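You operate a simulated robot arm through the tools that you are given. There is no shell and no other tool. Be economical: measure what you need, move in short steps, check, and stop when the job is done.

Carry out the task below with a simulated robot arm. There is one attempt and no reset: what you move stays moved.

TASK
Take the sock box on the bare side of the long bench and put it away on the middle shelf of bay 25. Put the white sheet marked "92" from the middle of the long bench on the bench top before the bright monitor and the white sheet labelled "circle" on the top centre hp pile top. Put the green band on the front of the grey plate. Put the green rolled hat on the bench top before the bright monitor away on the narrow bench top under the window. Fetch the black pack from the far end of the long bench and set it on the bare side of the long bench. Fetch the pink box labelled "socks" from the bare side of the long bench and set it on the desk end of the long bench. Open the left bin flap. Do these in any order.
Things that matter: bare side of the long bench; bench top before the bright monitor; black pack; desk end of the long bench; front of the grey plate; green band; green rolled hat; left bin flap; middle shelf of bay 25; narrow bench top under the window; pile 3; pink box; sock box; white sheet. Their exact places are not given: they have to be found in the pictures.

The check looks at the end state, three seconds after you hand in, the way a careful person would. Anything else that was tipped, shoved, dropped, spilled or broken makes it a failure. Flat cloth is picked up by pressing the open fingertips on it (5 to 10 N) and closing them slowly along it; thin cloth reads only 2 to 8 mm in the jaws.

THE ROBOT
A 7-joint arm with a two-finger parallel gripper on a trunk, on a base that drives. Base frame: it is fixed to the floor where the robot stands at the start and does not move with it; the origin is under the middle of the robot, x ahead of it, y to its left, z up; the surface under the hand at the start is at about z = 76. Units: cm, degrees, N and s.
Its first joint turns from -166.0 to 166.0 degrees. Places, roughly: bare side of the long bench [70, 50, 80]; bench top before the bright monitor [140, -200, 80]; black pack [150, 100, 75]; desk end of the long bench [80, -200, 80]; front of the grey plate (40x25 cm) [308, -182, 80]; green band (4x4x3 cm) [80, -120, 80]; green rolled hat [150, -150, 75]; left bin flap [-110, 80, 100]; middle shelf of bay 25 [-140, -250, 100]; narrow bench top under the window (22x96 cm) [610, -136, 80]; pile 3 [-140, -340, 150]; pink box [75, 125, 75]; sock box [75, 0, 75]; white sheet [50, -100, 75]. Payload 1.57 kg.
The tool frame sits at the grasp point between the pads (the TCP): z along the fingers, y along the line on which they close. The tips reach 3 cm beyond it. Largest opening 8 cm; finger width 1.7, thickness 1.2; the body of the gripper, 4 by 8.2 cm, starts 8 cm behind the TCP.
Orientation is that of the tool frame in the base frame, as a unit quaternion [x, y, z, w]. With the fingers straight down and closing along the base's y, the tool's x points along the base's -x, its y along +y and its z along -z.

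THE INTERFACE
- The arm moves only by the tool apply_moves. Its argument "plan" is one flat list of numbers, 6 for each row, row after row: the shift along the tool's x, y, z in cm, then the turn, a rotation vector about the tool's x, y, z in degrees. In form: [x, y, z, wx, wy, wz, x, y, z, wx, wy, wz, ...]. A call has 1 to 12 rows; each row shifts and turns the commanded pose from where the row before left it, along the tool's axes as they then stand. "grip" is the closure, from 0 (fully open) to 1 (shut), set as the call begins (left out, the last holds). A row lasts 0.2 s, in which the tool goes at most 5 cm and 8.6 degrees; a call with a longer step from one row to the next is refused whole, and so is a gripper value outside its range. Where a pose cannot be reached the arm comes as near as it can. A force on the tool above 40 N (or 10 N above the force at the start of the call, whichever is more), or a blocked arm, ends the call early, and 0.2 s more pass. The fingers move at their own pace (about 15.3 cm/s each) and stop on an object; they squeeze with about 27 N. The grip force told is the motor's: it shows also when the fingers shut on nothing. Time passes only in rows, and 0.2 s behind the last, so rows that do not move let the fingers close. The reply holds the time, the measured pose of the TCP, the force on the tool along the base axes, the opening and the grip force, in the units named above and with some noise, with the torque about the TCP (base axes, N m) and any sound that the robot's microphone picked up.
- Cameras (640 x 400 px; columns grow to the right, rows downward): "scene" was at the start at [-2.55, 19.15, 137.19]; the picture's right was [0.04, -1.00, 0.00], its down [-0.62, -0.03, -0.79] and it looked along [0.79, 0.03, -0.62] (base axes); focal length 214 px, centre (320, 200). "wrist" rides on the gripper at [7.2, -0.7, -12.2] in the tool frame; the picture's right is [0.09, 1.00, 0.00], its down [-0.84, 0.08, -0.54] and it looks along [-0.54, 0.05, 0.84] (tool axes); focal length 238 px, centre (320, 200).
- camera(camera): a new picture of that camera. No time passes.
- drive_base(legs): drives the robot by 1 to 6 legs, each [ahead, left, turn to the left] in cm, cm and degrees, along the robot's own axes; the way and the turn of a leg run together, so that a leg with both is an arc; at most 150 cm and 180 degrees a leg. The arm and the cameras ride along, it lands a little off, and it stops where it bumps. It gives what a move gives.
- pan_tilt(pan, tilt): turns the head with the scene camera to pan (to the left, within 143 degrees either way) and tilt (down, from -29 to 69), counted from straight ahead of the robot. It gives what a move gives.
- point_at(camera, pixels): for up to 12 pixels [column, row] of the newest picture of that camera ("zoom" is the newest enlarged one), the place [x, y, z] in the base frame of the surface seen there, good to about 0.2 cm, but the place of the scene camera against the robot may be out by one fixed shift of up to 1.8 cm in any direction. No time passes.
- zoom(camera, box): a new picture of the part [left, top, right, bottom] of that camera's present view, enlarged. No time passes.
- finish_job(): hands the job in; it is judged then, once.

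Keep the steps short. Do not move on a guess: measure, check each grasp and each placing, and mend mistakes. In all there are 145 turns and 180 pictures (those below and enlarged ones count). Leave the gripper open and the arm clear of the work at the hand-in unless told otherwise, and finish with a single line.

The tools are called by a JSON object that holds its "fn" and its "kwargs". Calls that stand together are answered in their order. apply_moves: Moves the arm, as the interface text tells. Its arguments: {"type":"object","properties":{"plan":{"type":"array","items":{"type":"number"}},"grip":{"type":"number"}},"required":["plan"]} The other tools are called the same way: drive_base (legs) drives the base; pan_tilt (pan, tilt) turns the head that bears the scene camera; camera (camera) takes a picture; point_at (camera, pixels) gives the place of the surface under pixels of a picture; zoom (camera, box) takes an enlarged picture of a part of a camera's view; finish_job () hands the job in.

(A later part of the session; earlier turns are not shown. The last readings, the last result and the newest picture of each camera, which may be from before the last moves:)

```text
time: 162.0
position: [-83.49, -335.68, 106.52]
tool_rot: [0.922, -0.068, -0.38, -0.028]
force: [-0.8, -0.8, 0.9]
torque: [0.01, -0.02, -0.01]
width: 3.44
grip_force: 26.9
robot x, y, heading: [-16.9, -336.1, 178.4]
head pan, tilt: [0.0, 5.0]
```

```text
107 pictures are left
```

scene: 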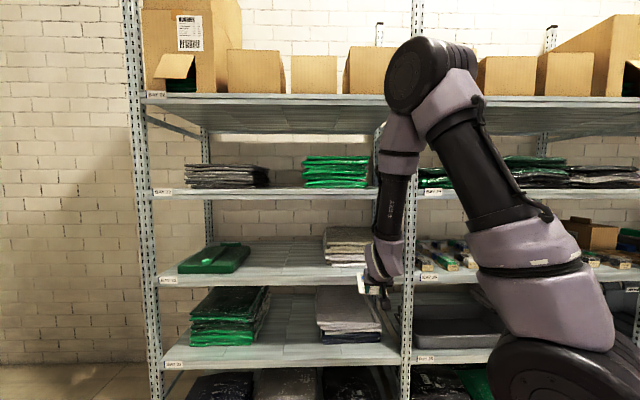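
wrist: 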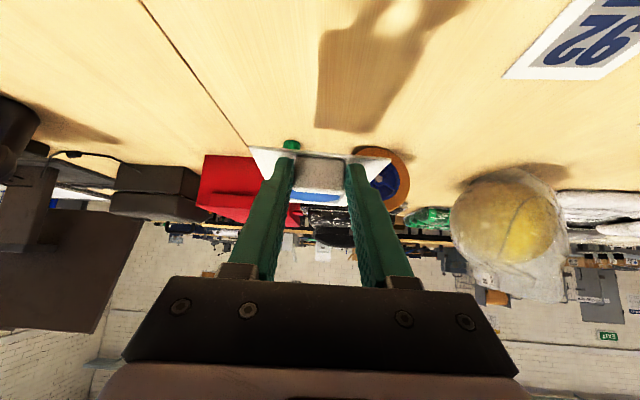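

{"fn": "zoom", "kwargs": {"camera": "scene", "box": [280, 80, 400, 200]}}

{"fn": "point_at", "kwargs": {"camera": "zoom", "pixels": [[250, 240], [250, 248], [145, 240], [380, 240], [250, 252], [250, 244], [250, 90], [250, 60], [250, 80], [250, 355], [120, 300], [395, 300]]}}

```text
3.33 times, centred on (340, 140) of scene
```

zoom: 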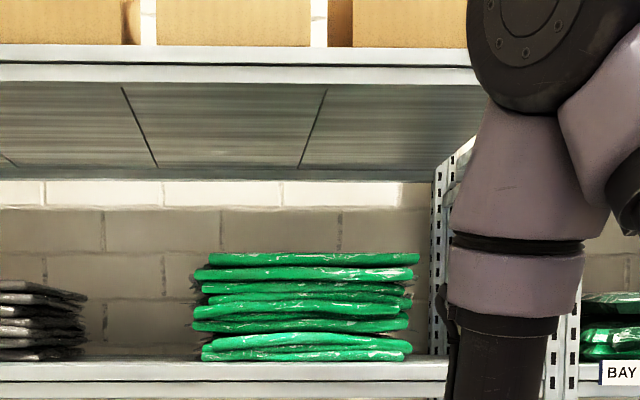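

```text
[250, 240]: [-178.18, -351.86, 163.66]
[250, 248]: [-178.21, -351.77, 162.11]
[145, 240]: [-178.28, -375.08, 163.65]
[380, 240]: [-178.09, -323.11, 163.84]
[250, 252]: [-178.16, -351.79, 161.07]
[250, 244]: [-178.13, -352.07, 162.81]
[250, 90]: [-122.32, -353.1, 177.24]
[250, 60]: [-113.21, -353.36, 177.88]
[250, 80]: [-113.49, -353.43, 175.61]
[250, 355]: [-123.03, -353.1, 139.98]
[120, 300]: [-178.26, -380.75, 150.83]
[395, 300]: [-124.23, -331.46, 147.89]
```

{"fn": "point_at", "kwargs": {"camera": "zoom", "pixels": [[215, 258], [300, 256], [300, 260], [300, 265], [415, 258], [210, 272], [412, 272], [300, 272]]}}

```text
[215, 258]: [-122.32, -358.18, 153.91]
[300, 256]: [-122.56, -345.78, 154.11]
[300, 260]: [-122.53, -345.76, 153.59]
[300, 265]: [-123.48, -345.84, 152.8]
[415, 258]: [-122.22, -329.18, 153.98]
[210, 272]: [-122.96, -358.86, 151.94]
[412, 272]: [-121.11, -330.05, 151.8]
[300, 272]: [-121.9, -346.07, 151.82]
```

Pile top ≈153.4, front x≈−121, y −361…−329; beam underside ≈174. Fix yaw (+8.4°), tilt to 55°, and raise in the aisle.

{"fn": "apply_moves", "kwargs": {"plan": [0, 0, 0, -5.9, 0, -5.9, 0, 0, 0, 0, -5, 0, 0, 0, 0, 0, -5, 0, -3.28, 0, -2.3, 0, 0, 0, -3.28, 0, -2.3, 0, 0, 0, -3.28, 0, -2.3, 0, 0, 0, -3.28, 0, -2.3, 0, 0, 0, -3.28, 0, -2.3, 0, 0, 0, -3.28, 0, -2.3, 0, 0, 0]}}

{"fn": "apply_moves", "kwargs": {"plan": [-3.28, 0, -2.3, 0, 0, 0, -3.28, 0, -2.3, 0, 0, 0, -3.28, 0, -2.3, 0, 0, 0, -3.28, 0, -2.3, 0, 0, 0, -3.28, 0, -2.3, 0, 0, 0, -3.28, 0, -2.3, 0, 0, 0, -3.28, 0, -2.3, 0, 0, 0, -3.28, 0, -2.3, 0, 0, 0]}}

{"fn": "camera", "kwargs": {"camera": "scene"}}

{"fn": "camera", "kwargs": {"camera": "wrist"}}

```text
time: 164.0
position: [-87.06, -336.77, 131.11]
tool_rot: [0.887, -0.001, -0.461, -0.001]
force: [0.5, 1.3, 0.4]
torque: [0.02, -0.03, -0.01]
width: 3.41
grip_force: 26.9
out of reach, approached as far as the arm can: row 1, 2, 3
robot x, y, heading: [-16.82, -336.18, 178.9]
head pan, tilt: [0.0, 5.0]
```

```text
time: 165.8
position: [-86.75, -337.06, 163.12]
tool_rot: [0.888, -0.001, -0.46, -0.002]
force: [0.8, -0.3, -1.0]
torque: [0.03, 0.02, 0.01]
width: 3.43
grip_force: 27.2
robot x, y, heading: [-16.71, -336.07, 178.3]
head pan, tilt: [0.0, 5.0]
```

```text
105 pictures are left
```

scene: 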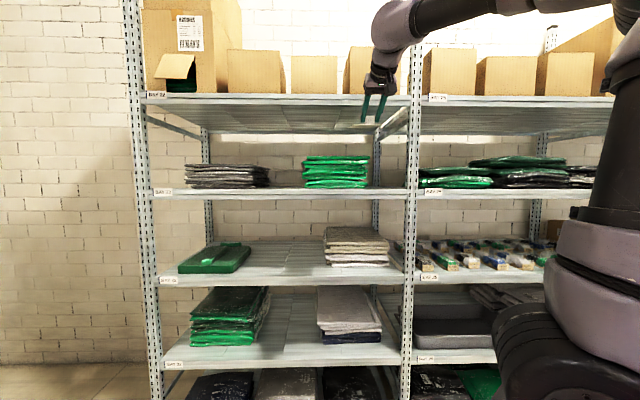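

```text
104 pictures are left
```

wrist: 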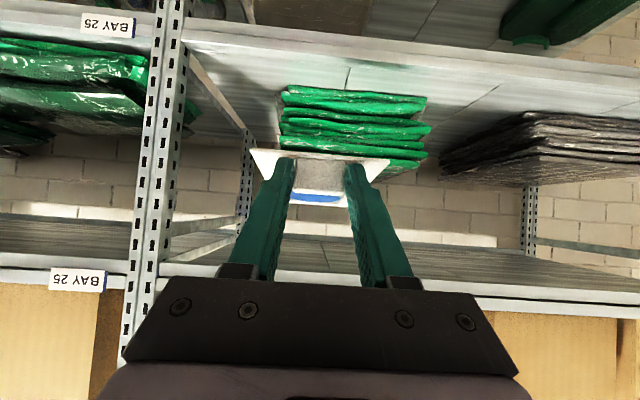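

{"fn": "point_at", "kwargs": {"camera": "wrist", "pixels": [[285, 92], [425, 100], [290, 140], [425, 155], [410, 160], [400, 170], [350, 140], [240, 60], [340, 68], [380, 300], [500, 305], [580, 315]]}}

{"fn": "zoom", "kwargs": {"camera": "wrist", "box": [240, 70, 460, 220]}}

```text
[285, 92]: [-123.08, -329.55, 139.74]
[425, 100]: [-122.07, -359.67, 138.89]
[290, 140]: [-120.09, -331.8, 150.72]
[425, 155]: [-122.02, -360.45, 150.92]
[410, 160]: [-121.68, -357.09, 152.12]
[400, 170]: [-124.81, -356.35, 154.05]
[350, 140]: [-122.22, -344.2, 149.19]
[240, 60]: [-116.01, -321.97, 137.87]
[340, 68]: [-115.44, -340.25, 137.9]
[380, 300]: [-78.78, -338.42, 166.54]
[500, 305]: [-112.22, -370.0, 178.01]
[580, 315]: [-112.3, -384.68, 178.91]
```

```text
2.67 times, centred on (350, 145) of wrist
```

zoom: 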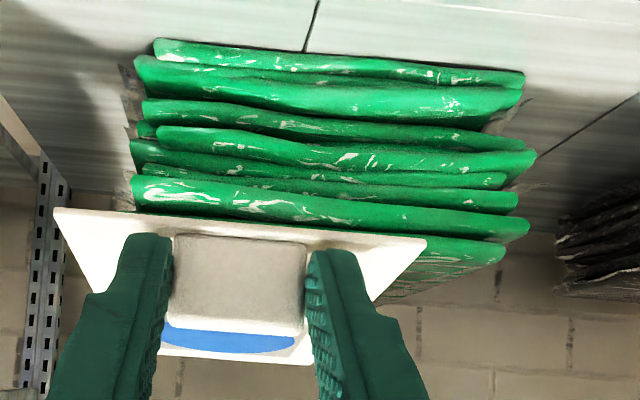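

Pile top is z≈154, y −330…−360. Shift hand to y −345, lower to z 160, then drive 22 ahead.

{"fn": "apply_moves", "kwargs": {"plan": [0, 2, 0, 0, 0, 0, 0, 2, 0, 0, 0, 0, 0, 2, 0, 0, 0, 0, 0, 2, 0, 0, 0, 0, 1.23, 0, 0.86, 0, 0, 0, 1.23, 0, 0.86, 0, 0, 0]}}

{"fn": "drive_base", "kwargs": {"legs": [[22, 0, 0]]}}

{"fn": "camera", "kwargs": {"camera": "scene"}}

{"fn": "camera", "kwargs": {"camera": "wrist"}}

```text
time: 167.2
position: [-87.03, -344.87, 160.03]
tool_rot: [0.887, -0.001, -0.461, -0.001]
force: [0.8, 0.1, -0.1]
torque: [0.01, -0.01, 0.02]
width: 3.44
grip_force: 27.0
robot x, y, heading: [-17.23, -336.19, 178.7]
head pan, tilt: [0.0, 5.0]
```

```text
time: 168.9
position: [-109.3, -344.51, 159.95]
tool_rot: [0.888, 0.0, -0.46, 0.0]
force: [0.2, 0.8, -0.7]
torque: [-0.01, -0.03, -0.02]
width: 3.43
grip_force: 26.6
robot x, y, heading: [-39.13, -335.17, 178.8]
head pan, tilt: [0.0, 5.0]
```

```text
102 pictures are left
```

scene: 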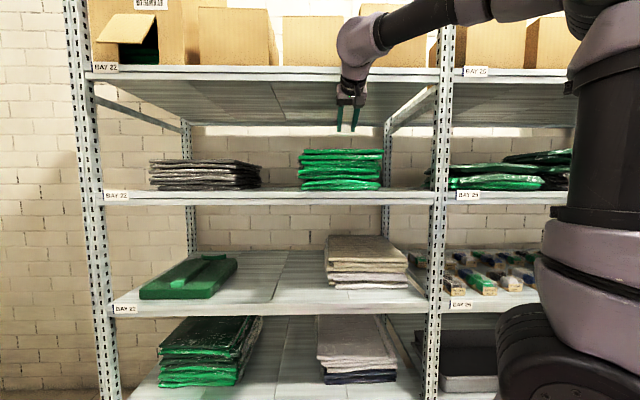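

```text
101 pictures are left
```

wrist: 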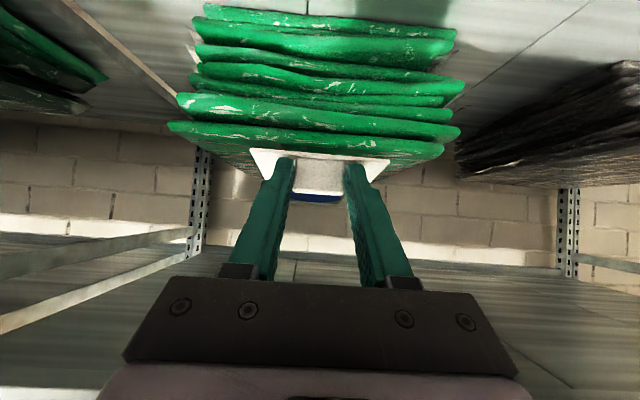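

{"fn": "point_at", "kwargs": {"camera": "scene", "pixels": [[345, 30], [365, 20], [365, 50], [345, 45], [350, 75], [350, 92], [400, 20], [340, 60]]}}

```text
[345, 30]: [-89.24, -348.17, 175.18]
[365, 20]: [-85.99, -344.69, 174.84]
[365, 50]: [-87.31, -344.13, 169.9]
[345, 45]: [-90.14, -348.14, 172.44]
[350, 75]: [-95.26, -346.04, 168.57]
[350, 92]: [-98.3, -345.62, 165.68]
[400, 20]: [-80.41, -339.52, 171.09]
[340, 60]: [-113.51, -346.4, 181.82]
```

Wrist will stop ~3–4 cm short of the beam. Advance 12.5 slowly, check, then lower.

{"fn": "apply_moves", "kwargs": {"plan": [-1.15, 0, 1.64, 0, 0, 0, -1.15, 0, 1.64, 0, 0, 0, -1.15, 0, 1.64, 0, 0, 0, -1.15, 0, 1.64, 0, 0, 0, -1.15, 0, 1.64, 0, 0, 0, -1.43, 0, 2.05, 0, 0, 0]}}

{"fn": "zoom", "kwargs": {"camera": "scene", "box": [270, 0, 450, 200]}}

{"fn": "camera", "kwargs": {"camera": "wrist"}}

```text
time: 170.5
position: [-122.39, -338.91, 159.94]
tool_rot: [0.888, -0.038, -0.458, -0.019]
force: [-1.7, 2.6, 0.3]
torque: [-0.12, -0.04, 0.17]
width: 3.44
grip_force: 26.8
out of reach, approached as far as the arm can: row 4
robot x, y, heading: [-38.68, -335.73, 178.8]
head pan, tilt: [0.0, 5.0]
stopped in row 6: the arm was blocked; the commanded pose is now the measured one
```

```text
2.00 times, centred on (360, 100) of scene
```

zoom: 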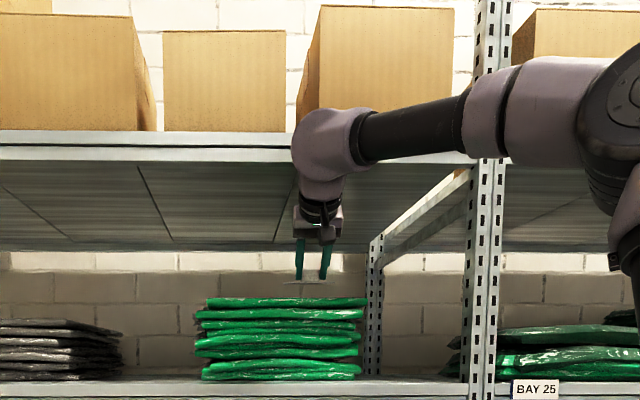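

```text
99 pictures are left
```

wrist: 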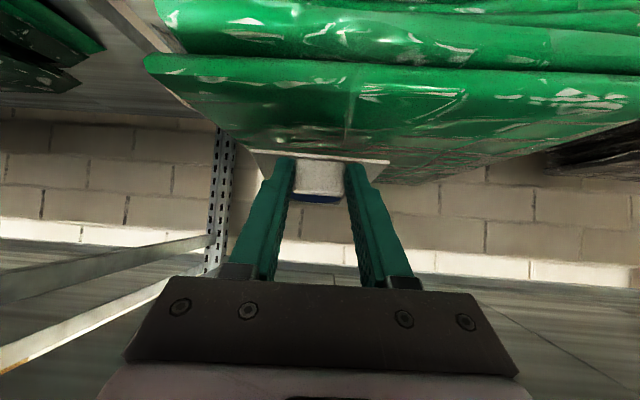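

The wrist touched the beam at the end; sheet is over the pile though (x −123…−140, y≈−339). Back off 0.8 and lower.

{"fn": "apply_moves", "kwargs": {"plan": [0.46, 0, -0.66, 0, 0, 0, 0.82, 0, 0.57, 0, 0, 0, 0.82, 0, 0.57, 0, 0, 0, 0.4, 0, 0.28, 0, 0, 0]}}

{"fn": "camera", "kwargs": {"camera": "wrist"}}

{"fn": "zoom", "kwargs": {"camera": "scene", "box": [270, 0, 450, 200]}}

```text
time: 171.5
position: [-121.1, -339.72, 157.5]
tool_rot: [0.887, -0.034, -0.46, -0.017]
force: [0.1, -0.2, 0.2]
torque: [-0.04, -0.01, -0.02]
width: 3.43
grip_force: 27.6
robot x, y, heading: [-39.2, -335.65, 179.0]
head pan, tilt: [0.0, 5.0]
```

```text
98 pictures are left
```

wrist: 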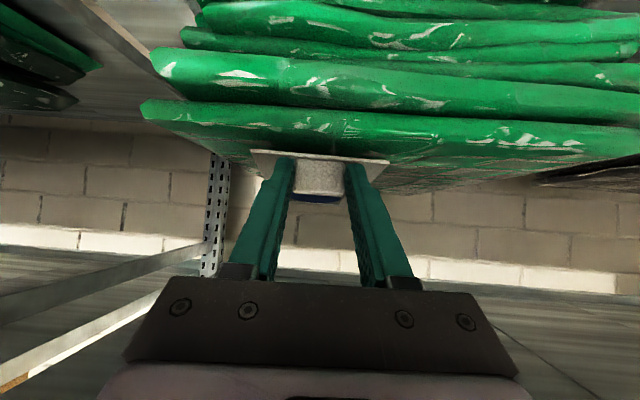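

```text
2.00 times, centred on (360, 100) of scene
```

zoom: 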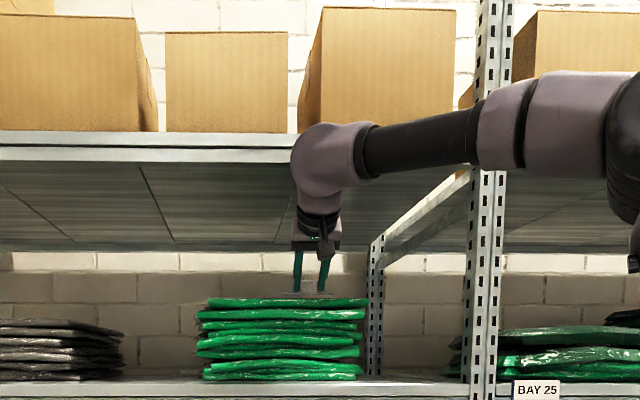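

Near edge is just at the pile's front; try 2.5 cm further in gently.

{"fn": "apply_moves", "kwargs": {"plan": [-0.4, 0, 0.57, 0, 0, 0, -0.4, 0, 0.57, 0, 0, 0, -0.4, 0, 0.57, 0, 0, 0, -0.3, 0, 0.43, 0, 0, 0]}}

{"fn": "point_at", "kwargs": {"camera": "scene", "pixels": [[345, 80]]}}

```text
time: 172.5
position: [-123.58, -339.65, 157.65]
tool_rot: [0.888, -0.035, -0.459, -0.019]
force: [-0.1, 0.3, -0.3]
torque: [0.01, 0.0, 0.02]
width: 3.44
grip_force: 26.4
robot x, y, heading: [-39.31, -335.8, 178.6]
head pan, tilt: [0.0, 5.0]
```

```text
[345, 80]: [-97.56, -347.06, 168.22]
```

{"fn": "apply_moves", "kwargs": {"plan": [0.25, 0, 0.17, 0, 0, 0, 0.16, 0, 0.12, 0, 0, 0]}}

{"fn": "apply_moves", "kwargs": {"plan": [0, 0, 0, 0, 0, 0, 0, 0, 0, 0, 0, 0, 0, 0, 0, 0, 0, 0], "grip": 0}}

{"fn": "camera", "kwargs": {"camera": "wrist"}}

```text
time: 173.1
position: [-123.67, -339.48, 157.09]
tool_rot: [0.887, -0.034, -0.46, -0.018]
force: [-1.2, -0.3, -1.5]
torque: [0.0, 0.01, 0.05]
width: 3.42
grip_force: 27.1
robot x, y, heading: [-38.89, -335.69, 178.7]
head pan, tilt: [0.0, 5.0]
```

```text
time: 173.9
position: [-123.77, -339.6, 157.16]
tool_rot: [0.887, -0.035, -0.46, -0.019]
force: [-0.1, -0.2, 0.3]
torque: [0.01, 0.0, 0.02]
width: 7.99
grip_force: 0.1
robot x, y, heading: [-38.97, -335.61, 178.7]
head pan, tilt: [0.0, 5.0]
```

```text
96 pictures are left
```

wrist: 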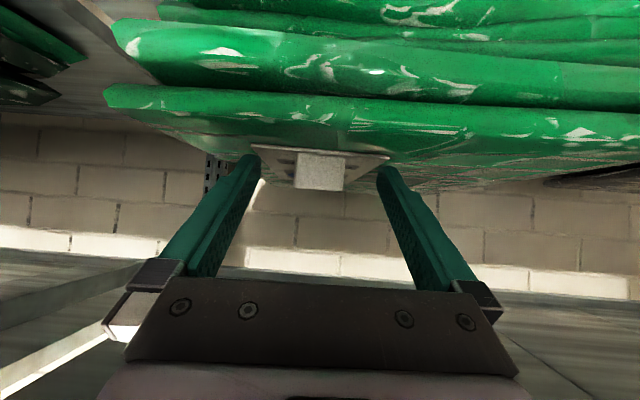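

Released and lying flat. Back straight out, then reverse the base and check.

{"fn": "apply_moves", "kwargs": {"plan": [0.57, 0, -0.82, 0, 0, 0, 1.15, 0, -1.64, 0, 0, 0, 1.15, 0, -1.64, 0, 0, 0, 1.15, 0, -1.64, 0, 0, 0, 1.15, 0, -1.64, 0, 0, 0, 1.15, 0, -1.64, 0, 0, 0]}}

{"fn": "camera", "kwargs": {"camera": "wrist"}}

{"fn": "drive_base", "kwargs": {"legs": [[-30, 0, 0]]}}

{"fn": "zoom", "kwargs": {"camera": "scene", "box": [220, 60, 440, 200]}}

```text
time: 175.3
position: [-112.64, -340.13, 157.08]
tool_rot: [0.887, -0.034, -0.46, -0.018]
force: [-0.8, 0.0, 0.0]
torque: [-0.04, -0.01, 0.02]
width: 8.0
grip_force: 0.0
robot x, y, heading: [-39.17, -335.32, 178.8]
head pan, tilt: [0.0, 5.0]
```

```text
95 pictures are left
```

wrist: 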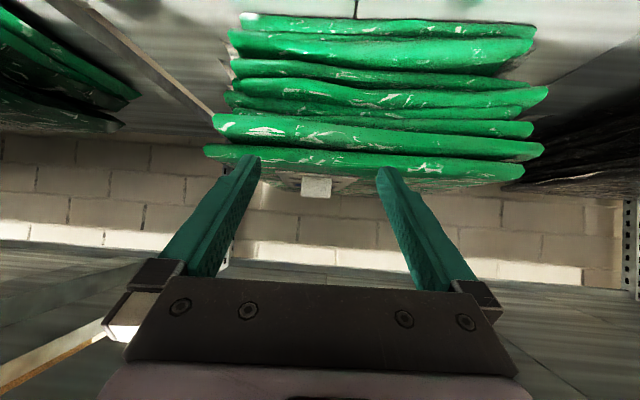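

```text
time: 177.4
position: [-82.06, -340.94, 157.09]
tool_rot: [0.887, -0.033, -0.459, -0.018]
force: [0.4, 0.0, 0.3]
torque: [0.0, -0.02, 0.0]
width: 8.0
grip_force: 0.1
robot x, y, heading: [-9.02, -336.26, 179.0]
head pan, tilt: [0.0, 5.0]
```

```text
2.86 times, centred on (330, 130) of scene
```

zoom: 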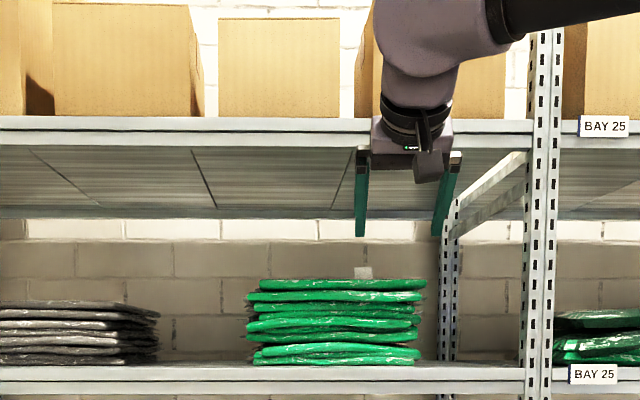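

Sheet sits on the pile. Now bring the hand down to vertical and low, and drive to the bins at y≈72 to inspect the flap.

{"fn": "apply_moves", "kwargs": {"plan": [0, 0, 0, 0, 7.86, 0, 0, 0, 0, 0, 7.86, 0, 0, 0, 0, 0, 7.86, 0, 0, 0, 0, 0, 7.86, 0, 0, 0, 0, 0, 7.86, 0, 0, 0, 0, 0, 7.86, 0, 0, 0, 0, 0, 7.86, 0, 0, 0, 4.5, 0, 0, 0, 0, 0, 4.5, 0, 0, 0, 0, 0, 4.5, 0, 0, 0, 0, 0, 4.5, 0, 0, 0, 0, 0, 4.5, 0, 0, 0]}}

{"fn": "apply_moves", "kwargs": {"plan": [0, 0, 4.5, 0, 0, 0, 0, 0, 4.5, 0, 0, 0, 0, 0, 4.5, 0, 0, 0, 0, 0, 4.5, 0, 0, 0, 0, 0, 4.5, 0, 0, 0, 0, 0, 4.5, 0, 0, 0, 4, 0, 0, 0, 0, 0, 4, 0, 0, 0, 0, 0]}}

{"fn": "drive_base", "kwargs": {"legs": [[0, 0, -89], [150, 0, 0], [130, 0, 0], [130, 0, 0]]}}

{"fn": "pan_tilt", "kwargs": {"pan": 85, "tilt": 18}}

{"fn": "camera", "kwargs": {"camera": "scene"}}

```text
time: 180.0
position: [-92.53, -340.2, 137.47]
tool_rot: [0.968, -0.037, -0.247, -0.009]
force: [0.9, 0.1, 0.8]
torque: [0.03, 0.03, -0.01]
width: 8.02
grip_force: 0.1
out of reach, approached as far as the arm can: row 4, 5, 6, 7
robot x, y, heading: [-8.8, -336.08, 178.8]
head pan, tilt: [0.0, 5.0]
```

```text
time: 181.8
position: [-98.52, -339.73, 109.91]
tool_rot: [0.969, -0.036, -0.245, -0.009]
force: [-1.2, 0.2, 0.4]
torque: [0.0, 0.0, 0.01]
width: 8.01
grip_force: 0.0
robot x, y, heading: [-8.74, -335.83, 178.9]
head pan, tilt: [0.0, 5.0]
```

```text
time: 205.3
position: [-4.87, 164.08, 109.77]
tool_rot: [-0.655, 0.714, 0.167, 0.182]
force: [0.4, 0.4, 0.8]
torque: [0.03, 0.02, 0.01]
width: 8.0
grip_force: 0.1
robot x, y, heading: [-2.68, 73.76, 88.1]
head pan, tilt: [0.0, 5.0]
```

```text
time: 206.9
position: [-4.8, 164.14, 109.97]
tool_rot: [-0.655, 0.715, 0.165, 0.181]
force: [0.6, -0.7, 0.8]
torque: [0.01, 0.01, 0.0]
width: 8.01
grip_force: 0.1
robot x, y, heading: [-2.09, 74.57, 88.5]
head pan, tilt: [85.0, 18.0]
```

```text
93 pictures are left
```

scene: 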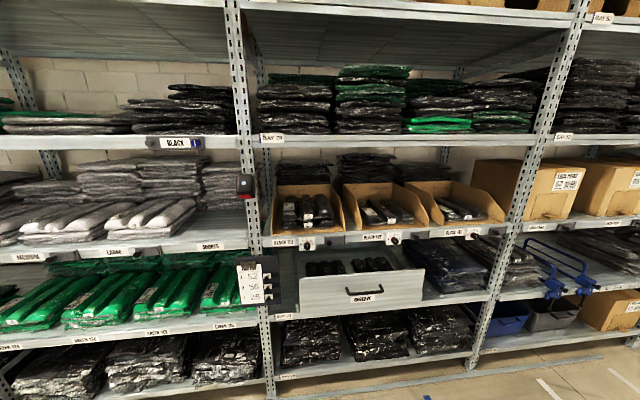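

{"fn": "zoom", "kwargs": {"camera": "scene", "box": [255, 170, 415, 270]}}

{"fn": "zoom", "kwargs": {"camera": "scene", "box": [290, 225, 350, 262]}}

```text
4.00 times, centred on (335, 220) of scene
```

zoom: 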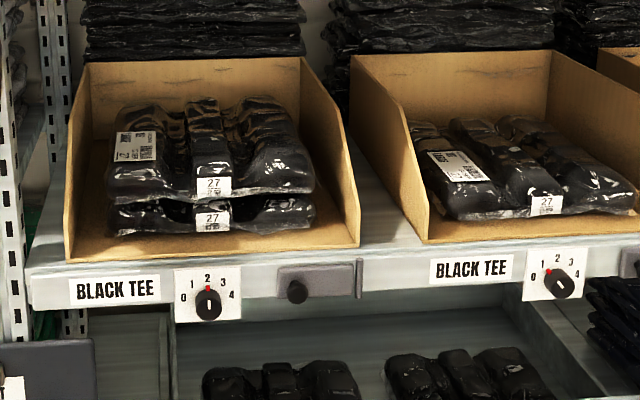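

```text
10.67 times, centred on (320, 244) of scene
```

zoom: 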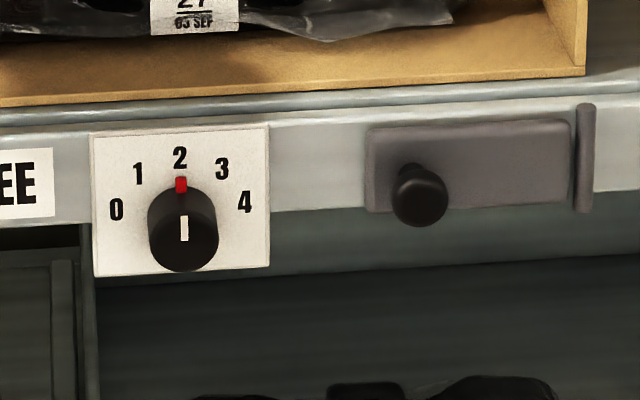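

The left bin's flap: small grey plate with a knob at its left and a vertical hinge at the right. Measure.

{"fn": "point_at", "kwargs": {"camera": "zoom", "pixels": [[420, 200], [412, 172], [450, 150], [550, 150], [585, 150], [585, 195], [372, 135], [372, 200], [500, 195], [630, 120], [500, 240]]}}

{"fn": "drive_base", "kwargs": {"legs": [[0, 0, 91.5]]}}

```text
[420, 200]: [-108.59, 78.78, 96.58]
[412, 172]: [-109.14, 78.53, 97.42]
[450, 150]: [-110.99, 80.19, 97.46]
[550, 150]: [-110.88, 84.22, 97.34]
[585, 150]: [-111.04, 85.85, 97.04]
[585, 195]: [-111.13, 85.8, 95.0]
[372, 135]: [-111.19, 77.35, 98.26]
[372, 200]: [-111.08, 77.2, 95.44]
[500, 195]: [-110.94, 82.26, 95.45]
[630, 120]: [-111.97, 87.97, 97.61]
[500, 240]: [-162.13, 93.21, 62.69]
```

```text
time: 211.1
position: [-92.18, 69.65, 109.91]
tool_rot: [0.969, -0.03, -0.246, -0.007]
force: [0.6, 0.1, 0.8]
torque: [0.0, 0.03, -0.01]
width: 7.99
grip_force: 0.1
robot x, y, heading: [-2.48, 74.14, 179.8]
head pan, tilt: [85.0, 18.0]
```

Turn done. Shift hand to y≈79.5 and view the flap with the wrist camera.

{"fn": "apply_moves", "kwargs": {"plan": [0, -3.3, 0, 0, 0, 0, 0, -3.3, 0, 0, 0, 0, 0, -3.3, 0, 0, 0, 0]}}

{"fn": "camera", "kwargs": {"camera": "wrist"}}

{"fn": "zoom", "kwargs": {"camera": "wrist", "box": [250, 60, 410, 180]}}

```text
time: 211.9
position: [-91.4, 79.22, 109.8]
tool_rot: [0.969, -0.029, -0.247, -0.008]
force: [0.0, 0.1, 0.4]
torque: [0.03, -0.01, -0.01]
width: 8.01
grip_force: 0.1
robot x, y, heading: [-2.52, 74.7, 179.7]
head pan, tilt: [85.0, 18.0]
```

```text
90 pictures are left
```

wrist: 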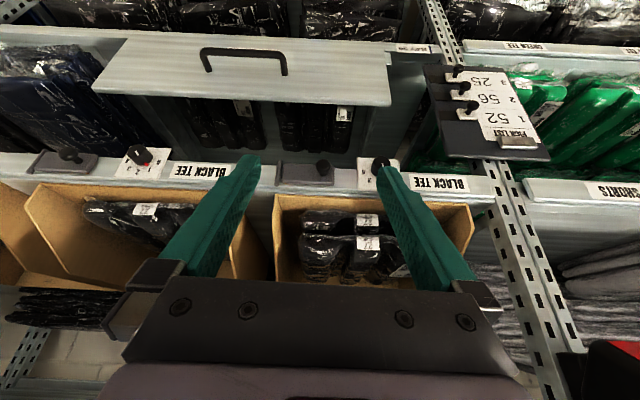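

```text
3.33 times, centred on (330, 120) of wrist
```

zoom: 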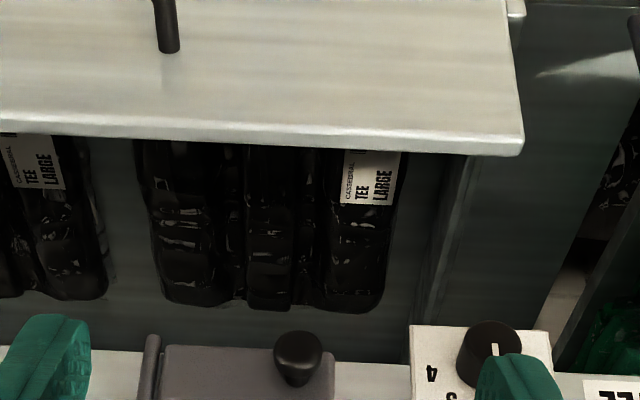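

{"fn": "point_at", "kwargs": {"camera": "zoom", "pixels": [[300, 345], [298, 375], [280, 350], [320, 350], [220, 370], [152, 370], [345, 370], [300, 130], [500, 140], [495, 340], [100, 370], [370, 375]]}}

```text
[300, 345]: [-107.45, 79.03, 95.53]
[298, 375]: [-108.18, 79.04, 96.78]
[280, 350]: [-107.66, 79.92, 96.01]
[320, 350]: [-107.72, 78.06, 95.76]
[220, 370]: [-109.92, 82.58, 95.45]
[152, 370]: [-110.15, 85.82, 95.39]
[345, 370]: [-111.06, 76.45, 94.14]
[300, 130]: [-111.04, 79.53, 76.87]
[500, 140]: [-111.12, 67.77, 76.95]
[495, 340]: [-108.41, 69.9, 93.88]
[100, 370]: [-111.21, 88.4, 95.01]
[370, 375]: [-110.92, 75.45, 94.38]
```

Knob centre [−108.6,79.0,96.0], hinge at y 85.8. Approach: forward 16.2, then down 12.5 straddling the knob.

{"fn": "apply_moves", "kwargs": {"plan": [-2.845, 0.23, 1.55, 0, 0, 0, -2.845, 0.23, 1.55, 0, 0, 0, -2.845, 0.23, 1.55, 0, 0, 0, -2.845, 0.23, 1.55, 0, 0, 0, -2.845, 0.23, 1.55, 0, 0, 0, 1.2, 0, 2.2, 0, 0, 0, 1.2, 0, 2.2, 0, 0, 0, 1.2, 0, 2.2, 0, 0, 0, 1.2, 0, 2.2, 0, 0, 0]}}

{"fn": "camera", "kwargs": {"camera": "wrist"}}

```text
time: 213.9
position: [-107.82, 79.36, 99.72]
tool_rot: [0.969, -0.03, -0.246, -0.008]
force: [-0.7, -1.4, -0.7]
torque: [0.01, 0.0, 0.04]
width: 8.03
grip_force: 0.0
robot x, y, heading: [-2.22, 74.47, 179.7]
head pan, tilt: [85.0, 18.0]
```

```text
88 pictures are left
```

wrist: 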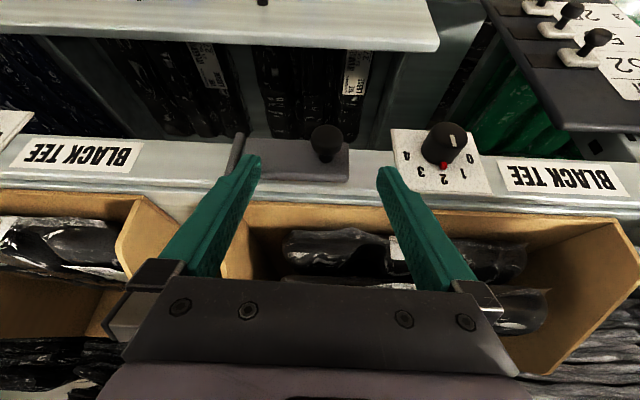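

Narrow the opening to ~4.5 cm and lower 2.4, then close.

{"fn": "apply_moves", "kwargs": {"plan": [0, 0.3, 0, 0, 0, 0, 0.57, 0, 1.05, 0, 0, 0, 0.57, 0, 1.05, 0, 0, 0], "grip": 0.43}}

{"fn": "zoom", "kwargs": {"camera": "wrist", "box": [220, 80, 440, 230]}}

```text
time: 214.6
position: [-107.78, 78.7, 99.66]
tool_rot: [0.967, -0.029, -0.252, -0.006]
force: [23.6, 1.4, 14.3]
torque: [0.35, -0.26, -0.76]
width: 4.78
grip_force: 1.6
robot x, y, heading: [-2.59, 74.49, 179.8]
head pan, tilt: [85.0, 18.0]
stopped in row 3: the force on the tool passed its limit at 50 N (the readings are from after the stop); the commanded pose is now the measured one
```

```text
2.67 times, centred on (330, 155) of wrist
```

zoom: 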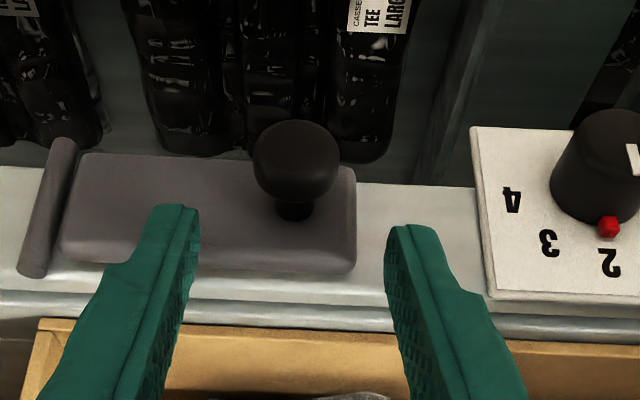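

Fingertips touch the plate; back out 1.2 and lower again.

{"fn": "apply_moves", "kwargs": {"plan": [1.05, 0, -0.57, 0, 0, 0, 0.38, 0, 0.7, 0, 0, 0, 0.38, 0, 0.7, 0, 0, 0, 0.43, 0, 0.79, 0, 0, 0]}}

{"fn": "zoom", "kwargs": {"camera": "wrist", "box": [220, 80, 440, 230]}}

```text
time: 215.6
position: [-106.74, 78.88, 96.8]
tool_rot: [0.967, -0.03, -0.251, -0.007]
force: [-0.9, -0.5, 0.2]
torque: [0.01, -0.05, -0.01]
width: 4.55
grip_force: 0.1
robot x, y, heading: [-2.21, 74.29, 179.6]
head pan, tilt: [85.0, 18.0]
```

```text
2.67 times, centred on (330, 155) of wrist
```

zoom: 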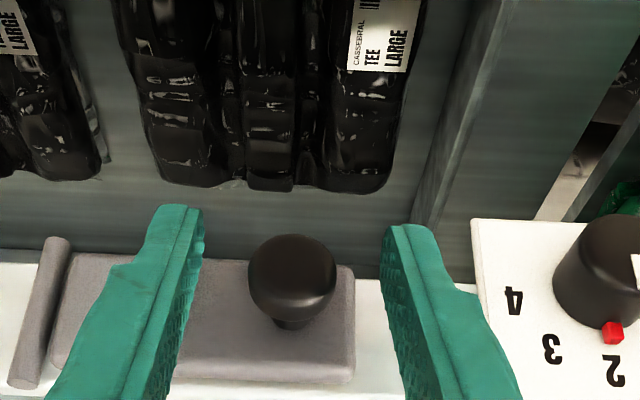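

Knob is between the fingers. Close, then pull along the hinge arc (8° per row) for 32°.

{"fn": "apply_moves", "kwargs": {"plan": [0, 0, 0, 0, 0, 0, 0, 0, 0, 0, 0, 0, 0, 0, 0, 0, 0, 0], "grip": 1}}

{"fn": "apply_moves", "kwargs": {"plan": [0.77, -0.69, -0.43, -3.9, 0, -7, 0.77, -0.69, -0.43, -3.9, 0, -7, 0.77, -0.69, -0.43, -3.9, 0, -7, 0.77, -0.69, -0.43, -3.9, 0, -7]}}

{"fn": "zoom", "kwargs": {"camera": "wrist", "box": [160, 50, 480, 250]}}

```text
time: 216.4
position: [-106.79, 79.0, 96.9]
tool_rot: [0.967, -0.03, -0.251, -0.008]
force: [0.8, -0.2, -2.2]
torque: [-0.01, -0.07, -0.06]
width: 2.07
grip_force: 33.8
robot x, y, heading: [-2.47, 74.14, 179.7]
head pan, tilt: [85.0, 18.0]
```

```text
time: 217.4
position: [-103.51, 81.91, 96.9]
tool_rot: [0.938, 0.241, -0.243, 0.064]
force: [15.3, -12.6, -10.2]
torque: [0.1, -0.51, 0.2]
width: 2.09
grip_force: 34.3
robot x, y, heading: [-2.14, 74.56, 179.4]
head pan, tilt: [85.0, 18.0]
```

```text
2.00 times, centred on (320, 150) of wrist
```

zoom: 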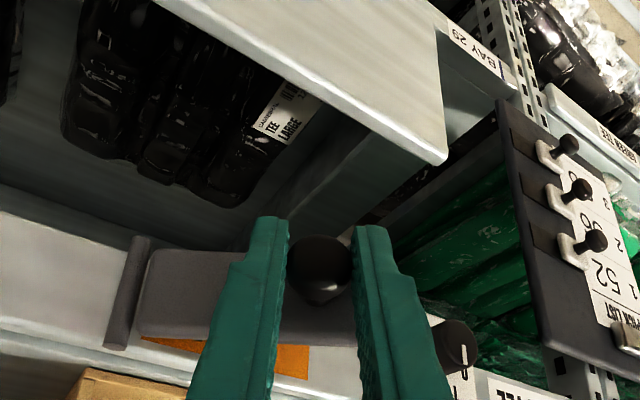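

Flap is opening (orange behind). Force is radial outward, so I'll ease out 0.3 and continue 32° more.

{"fn": "apply_moves", "kwargs": {"plan": [0.15, 0.25, -0.08, 0, 0, 0, 0.77, -0.69, -0.43, -3.9, 0, -7, 0.77, -0.69, -0.43, -3.9, 0, -7, 0.77, -0.69, -0.43, -3.9, 0, -7, 0.77, -0.69, -0.43, -3.9, 0, -7]}}

{"fn": "zoom", "kwargs": {"camera": "wrist", "box": [160, 50, 480, 250]}}

```text
time: 218.2
position: [-102.23, 84.46, 97.23]
tool_rot: [0.907, 0.34, -0.236, 0.078]
force: [-12.9, 8.0, -14.0]
torque: [0.6, -0.57, -0.44]
width: 2.06
grip_force: 34.1
out of reach, approached as far as the arm can: row 3
robot x, y, heading: [-2.59, 74.53, 179.9]
head pan, tilt: [85.0, 18.0]
stopped in row 3: the force on the tool passed its limit at 136 N (the readings are from after the stop); the commanded pose is now the measured one
```

```text
2.00 times, centred on (320, 150) of wrist
```

zoom: 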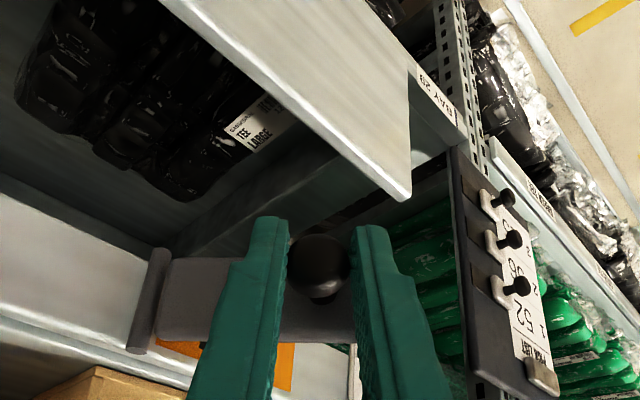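

Arm limit reached at ~44° open. Release, lift off, yaw back; then push it further from behind with closed fingertips.

{"fn": "apply_moves", "kwargs": {"plan": [0, 0, 0, 0, 0, 0, 0, 0, 0, 0, 0, 0, -1, 0, -1.8, 0, 0, 0, -1.5, 0, -2.6, 0, 0, 0, -1, 0, -1.8, 0, 0, 0, 0, 0, 0, 4, 0, 7.2, 0, 0, 0, 4, 0, 7.2, 0, 0, 0, 4, 0, 7.2, 0, 0, 0, 4, 0, 7.2, 0, 0, 0, 4, 0, 7.2], "grip": 0.3}}

{"fn": "camera", "kwargs": {"camera": "wrist"}}

```text
time: 220.4
position: [-101.96, 83.94, 104.4]
tool_rot: [0.967, -0.001, -0.255, -0.009]
force: [-0.5, 1.4, -0.3]
torque: [-0.03, -0.01, 0.01]
width: 5.62
grip_force: 0.0
robot x, y, heading: [-2.38, 74.36, 179.7]
head pan, tilt: [85.0, 18.0]
```

```text
83 pictures are left
```

wrist: 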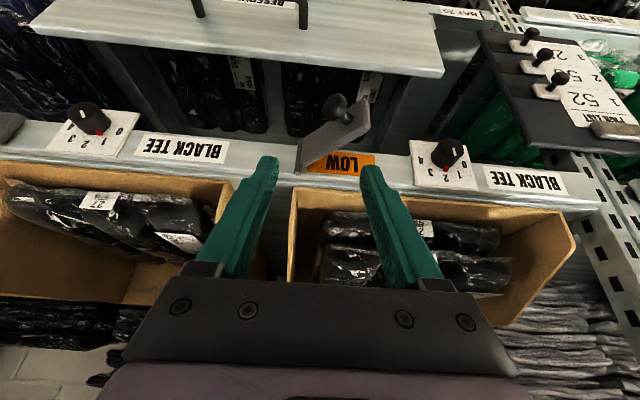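

Flap shows "LOW" behind. Measure its edge, then push it wider from behind.

{"fn": "point_at", "kwargs": {"camera": "wrist", "pixels": [[366, 108], [366, 125], [335, 142], [300, 160], [335, 105], [325, 170], [370, 165]]}}

```text
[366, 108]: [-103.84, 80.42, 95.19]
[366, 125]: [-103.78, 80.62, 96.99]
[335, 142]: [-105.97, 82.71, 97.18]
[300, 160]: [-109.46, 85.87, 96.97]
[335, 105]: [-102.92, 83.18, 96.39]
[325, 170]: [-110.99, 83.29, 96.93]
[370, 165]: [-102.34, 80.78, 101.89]
```

{"fn": "apply_moves", "kwargs": {"plan": [-1.1, 1.35, 0.62, 0, 0, 0, -1.1, 1.35, 0.62, 0, 0, 0, -1.1, 1.35, 0.62, 0, 0, 0, 0, 0, 0, 0, 0, 0, 1.15, 0, 2.05, 0, 0, 0, 1.15, 0, 2.05, 0, 0, 0, 1.15, 0, 2.05, 0, 0, 0], "grip": 1}}

{"fn": "zoom", "kwargs": {"camera": "wrist", "box": [160, 50, 480, 250]}}

```text
time: 222.0
position: [-105.88, 80.08, 97.4]
tool_rot: [0.967, 0.0, -0.255, -0.007]
force: [0.8, 0.3, 1.0]
torque: [-0.01, 0.0, 0.0]
width: 0.02
grip_force: 21.1
robot x, y, heading: [-2.4, 74.33, 179.7]
head pan, tilt: [85.0, 18.0]
```

```text
2.00 times, centred on (320, 150) of wrist
```

zoom: 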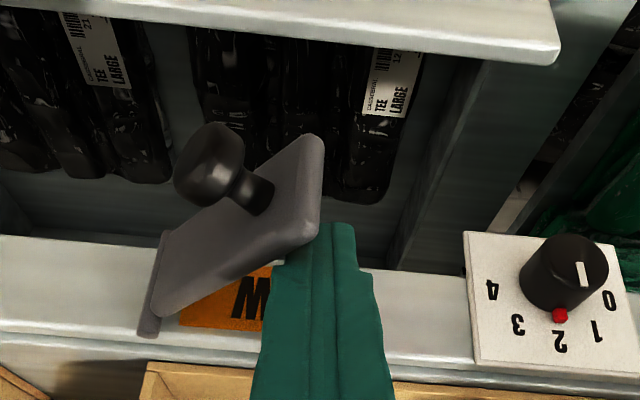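

Finger is behind the flap's free edge. Sweep along the arc.

{"fn": "apply_moves", "kwargs": {"plan": [0.86, -0.65, -0.48, 0, 0, 0, 0.76, -0.81, -0.42, 0, 0, 0, 0.62, -0.94, -0.35, 0, 0, 0, 0.47, -1.06, -0.26, 0, 0, 0, 0.3, -1.13, -0.17, 0, 0, 0, 0.13, -1.18, -0.07, 0, 0, 0]}}

{"fn": "zoom", "kwargs": {"camera": "wrist", "box": [160, 50, 480, 250]}}

```text
time: 223.4
position: [-102.23, 84.74, 97.52]
tool_rot: [0.967, 0.005, -0.256, 0.0]
force: [-0.9, -6.8, -1.6]
torque: [-0.11, -0.01, 0.03]
width: 0.0
grip_force: 21.1
robot x, y, heading: [-2.62, 74.09, 180.0]
head pan, tilt: [85.0, 18.0]
stopped in row 6: the force on the tool passed its limit at 42 N (the readings are from after the stop); the commanded pose is now the measured one
```

```text
2.00 times, centred on (320, 150) of wrist
```

zoom: 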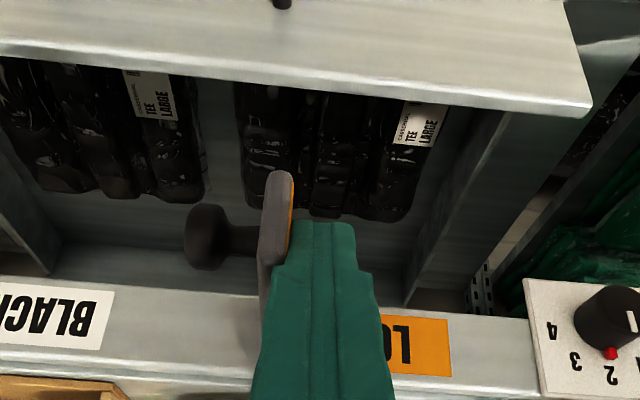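

Flap is fully open at its stop. Withdraw: sideways 1 cm, up 10, back.

{"fn": "apply_moves", "kwargs": {"plan": [0, 1.2, 0, 0, 0, 0, -1.5, 0, -2.6, 0, 0, 0, -1.9, 0, -3.5, 0, 0, 0, -1.9, 0, -3.5, 0, 0, 0, 3, 0, -2, 0, 0, 0, 3, 0, -2, 0, 0, 0, 3, 0, -2, 0, 0, 0], "grip": 1}}

{"fn": "camera", "kwargs": {"camera": "wrist"}}

```text
time: 225.1
position: [-91.29, 83.8, 109.26]
tool_rot: [0.967, 0.004, -0.256, -0.001]
force: [-0.4, -0.7, 0.4]
torque: [0.0, 0.03, 0.02]
width: 0.0
grip_force: 21.0
robot x, y, heading: [-2.58, 74.33, 180.0]
head pan, tilt: [85.0, 18.0]
```

```text
80 pictures are left
```

wrist: 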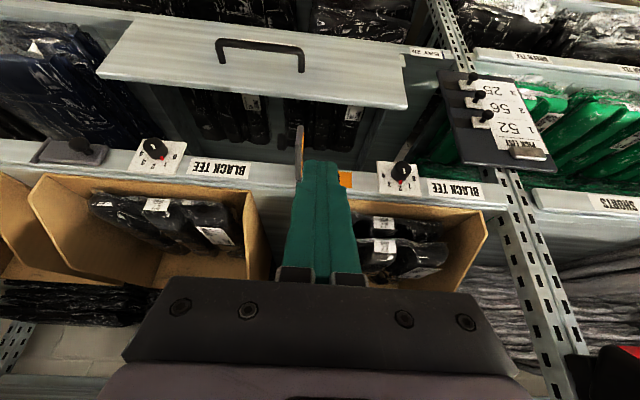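

Flap done. Now hand to vertical, pull in, turn left 180° to the bench, and view the pink box.

{"fn": "apply_moves", "kwargs": {"plan": [0, 0, 0, 0, 7.4, 0, 0, 0, 0, 0, 7.4, 0, 0, 0, 0, 0, 7.4, 0, 0, 0, 0, 0, 7.4, 0, 4.5, 0, 0, 0, 0, 0, 4.5, 0, 0, 0, 0, 0, 4.5, 0, 0, 0, 0, 0, 4.5, 0, 0, 0, 0, 0, 4.5, 0, 0, 0, 0, 0], "grip": 0}}

{"fn": "drive_base", "kwargs": {"legs": [[0, 0, 180], [0, 18, 0]]}}

{"fn": "camera", "kwargs": {"camera": "wrist"}}

```text
time: 227.1
position: [-68.84, 83.72, 109.04]
tool_rot: [1.0, 0.003, 0.0, -0.002]
force: [-0.5, 0.6, -0.4]
torque: [0.02, -0.05, 0.03]
width: 8.01
grip_force: 0.1
robot x, y, heading: [-2.25, 74.35, 179.8]
head pan, tilt: [85.0, 18.0]
```

```text
time: 228.9
position: [-70.07, 68.74, 109.16]
tool_rot: [0.994, 0.106, -0.001, -0.002]
force: [-0.1, 0.3, 0.2]
torque: [-0.06, -0.01, 0.0]
width: 7.98
grip_force: 0.0
robot x, y, heading: [-3.07, 72.94, -168.7]
head pan, tilt: [85.0, 18.0]
stopped in leg 1: the robot was blocked; the commanded pose is now the measured one
```

```text
79 pictures are left
```

wrist: 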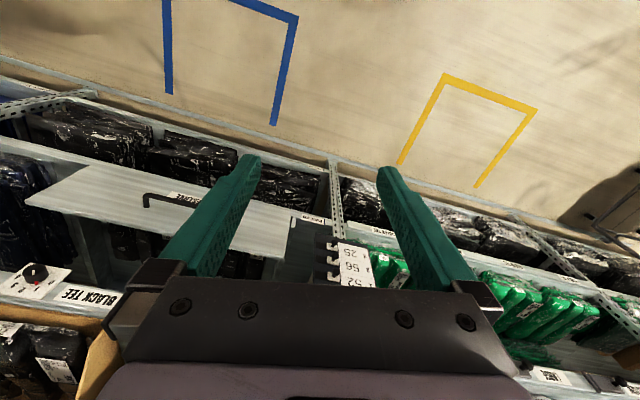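

Blocked – the rear likely met the bench; move ahead 11 (away from the bench) and turn again.

{"fn": "drive_base", "kwargs": {"legs": [[0, 0, -8], [11, 0, 0], [0, 0, 177]]}}

{"fn": "camera", "kwargs": {"camera": "wrist"}}

```text
time: 237.9
position: [52.15, 63.04, 109.12]
tool_rot: [-0.006, 1.0, -0.003, 0.001]
force: [-1.2, -0.4, -0.3]
torque: [0.01, -0.01, 0.0]
width: 8.01
grip_force: 0.0
robot x, y, heading: [-14.18, 71.94, 0.4]
head pan, tilt: [85.0, 18.0]
```

```text
78 pictures are left
```

wrist: 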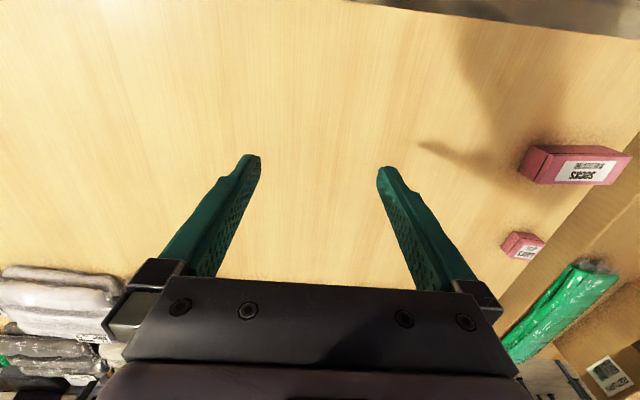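

{"fn": "zoom", "kwargs": {"camera": "wrist", "box": [500, 125, 640, 212]}}

{"fn": "point_at", "kwargs": {"camera": "zoom", "pixels": [[165, 105], [590, 130], [160, 265], [545, 275], [370, 140], [370, 260], [100, 190], [360, 90]]}}

```text
4.57 times, centred on (570, 168) of wrist
```

zoom: 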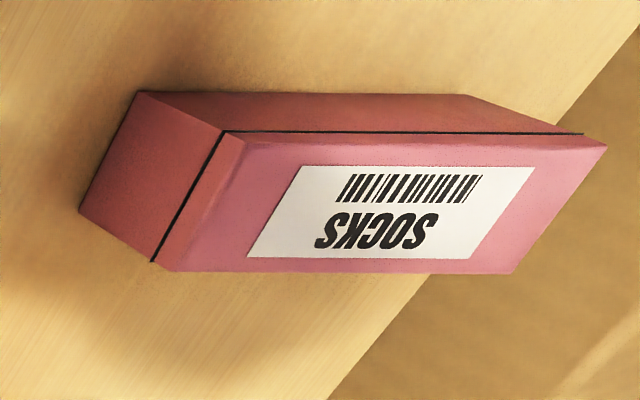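

```text
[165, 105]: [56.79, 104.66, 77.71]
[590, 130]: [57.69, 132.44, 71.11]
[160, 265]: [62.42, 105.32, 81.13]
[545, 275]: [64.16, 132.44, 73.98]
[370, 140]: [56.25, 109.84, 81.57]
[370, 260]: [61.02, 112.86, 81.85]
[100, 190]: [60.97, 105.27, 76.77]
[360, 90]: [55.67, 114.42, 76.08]
```

{"fn": "point_at", "kwargs": {"camera": "zoom", "pixels": [[238, 145], [585, 155], [508, 265], [185, 260], [410, 150], [340, 262]]}}

```text
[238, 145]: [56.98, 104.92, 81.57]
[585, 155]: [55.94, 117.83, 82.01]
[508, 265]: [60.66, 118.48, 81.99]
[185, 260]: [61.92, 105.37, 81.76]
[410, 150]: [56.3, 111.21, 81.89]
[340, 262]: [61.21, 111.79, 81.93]
```

Box top centre [58.9,111.7], z 82, long axis ~4.6° off y, width ~6. Move over and yaw +85.4°.

{"fn": "apply_moves", "kwargs": {"plan": [-0.7, 4.87, 0, 0, 0, 0, -0.7, 4.87, 0, 0, 0, 0, -0.7, 4.87, 0, 0, 0, 0, -0.7, 4.87, 0, 0, 0, 0, -0.7, 4.87, 0, 0, 0, 0, -0.7, 4.87, 0, 0, 0, 0, -0.7, 4.87, 0, 0, 0, 0, -0.7, 4.87, 0, 0, 0, 0, -0.7, 4.87, 0, 0, 0, 0, -0.7, 4.87, 0, 0, 0, 0]}}

{"fn": "apply_moves", "kwargs": {"plan": [0, 0, 0, 0, 0, 8.5, 0, 0, 0, 0, 0, 8.5, 0, 0, 0, 0, 0, 8.5, 0, 0, 0, 0, 0, 8.5, 0, 0, 0, 0, 0, 8.5, 0, 0, 0, 0, 0, 8.5, 0, 0, 0, 0, 0, 8.5, 0, 0, 0, 0, 0, 8.5, 0, 0, 0, 0, 0, 8.5, 0, 0, 0, 0, 0, 8.5, 0, 0, 4, 0, 0, 0, 0, 0, 4, 0, 0, 0]}}

{"fn": "camera", "kwargs": {"camera": "wrist"}}

```text
time: 240.1
position: [55.93, 93.01, 109.14]
tool_rot: [-0.004, 1.0, -0.002, 0.001]
force: [-0.1, 0.6, 0.5]
torque: [0.05, 0.01, -0.02]
width: 8.0
grip_force: 0.0
out of reach, approached as far as the arm can: row 7, 8, 9, 10
robot x, y, heading: [-14.39, 72.22, 0.1]
head pan, tilt: [85.0, 18.0]
```

```text
time: 242.7
position: [55.69, 93.05, 101.0]
tool_rot: [0.672, 0.741, 0.0, 0.002]
force: [-0.6, 0.2, -0.1]
torque: [0.0, -0.03, 0.02]
width: 8.02
grip_force: 0.0
robot x, y, heading: [-14.1, 72.2, 0.2]
head pan, tilt: [85.0, 18.0]
```

```text
76 pictures are left
```

wrist: 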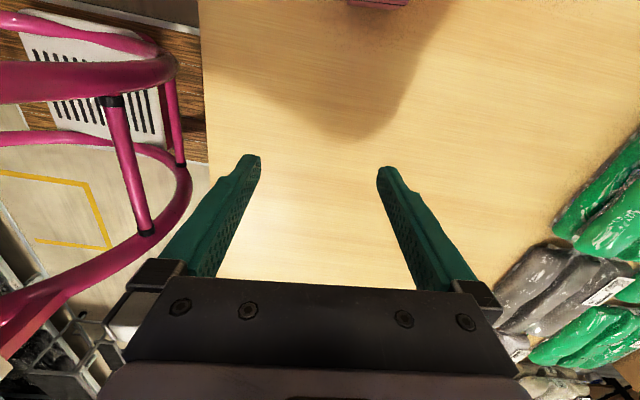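

Arm reach limited; strafe the base left 18.5 and ahead 3.

{"fn": "drive_base", "kwargs": {"legs": [[3, 18.5, 0]]}}

{"fn": "camera", "kwargs": {"camera": "wrist"}}

```text
time: 244.2
position: [58.87, 111.26, 101.0]
tool_rot: [0.672, 0.74, -0.001, 0.003]
force: [-0.9, -1.0, -0.1]
torque: [-0.01, 0.01, 0.04]
width: 7.99
grip_force: 0.1
robot x, y, heading: [-11.25, 90.52, -0.1]
head pan, tilt: [85.0, 18.0]
```

```text
75 pictures are left
```

wrist: 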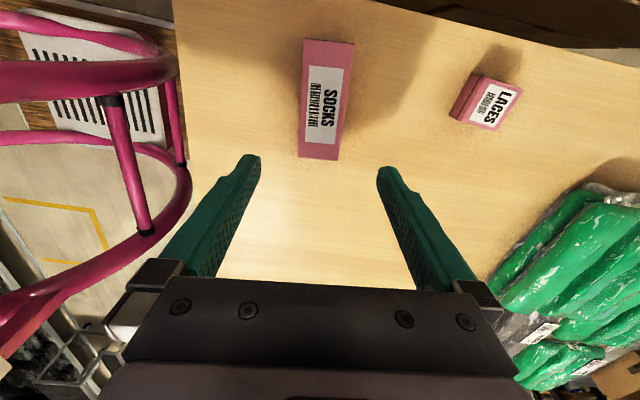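

{"fn": "point_at", "kwargs": {"camera": "wrist", "pixels": [[308, 45], [350, 48], [303, 143], [336, 146], [305, 100], [344, 100]]}}

```text
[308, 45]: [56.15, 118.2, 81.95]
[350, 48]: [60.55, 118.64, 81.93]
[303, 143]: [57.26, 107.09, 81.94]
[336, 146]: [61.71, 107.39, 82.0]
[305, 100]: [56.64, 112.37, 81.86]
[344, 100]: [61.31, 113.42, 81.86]
```

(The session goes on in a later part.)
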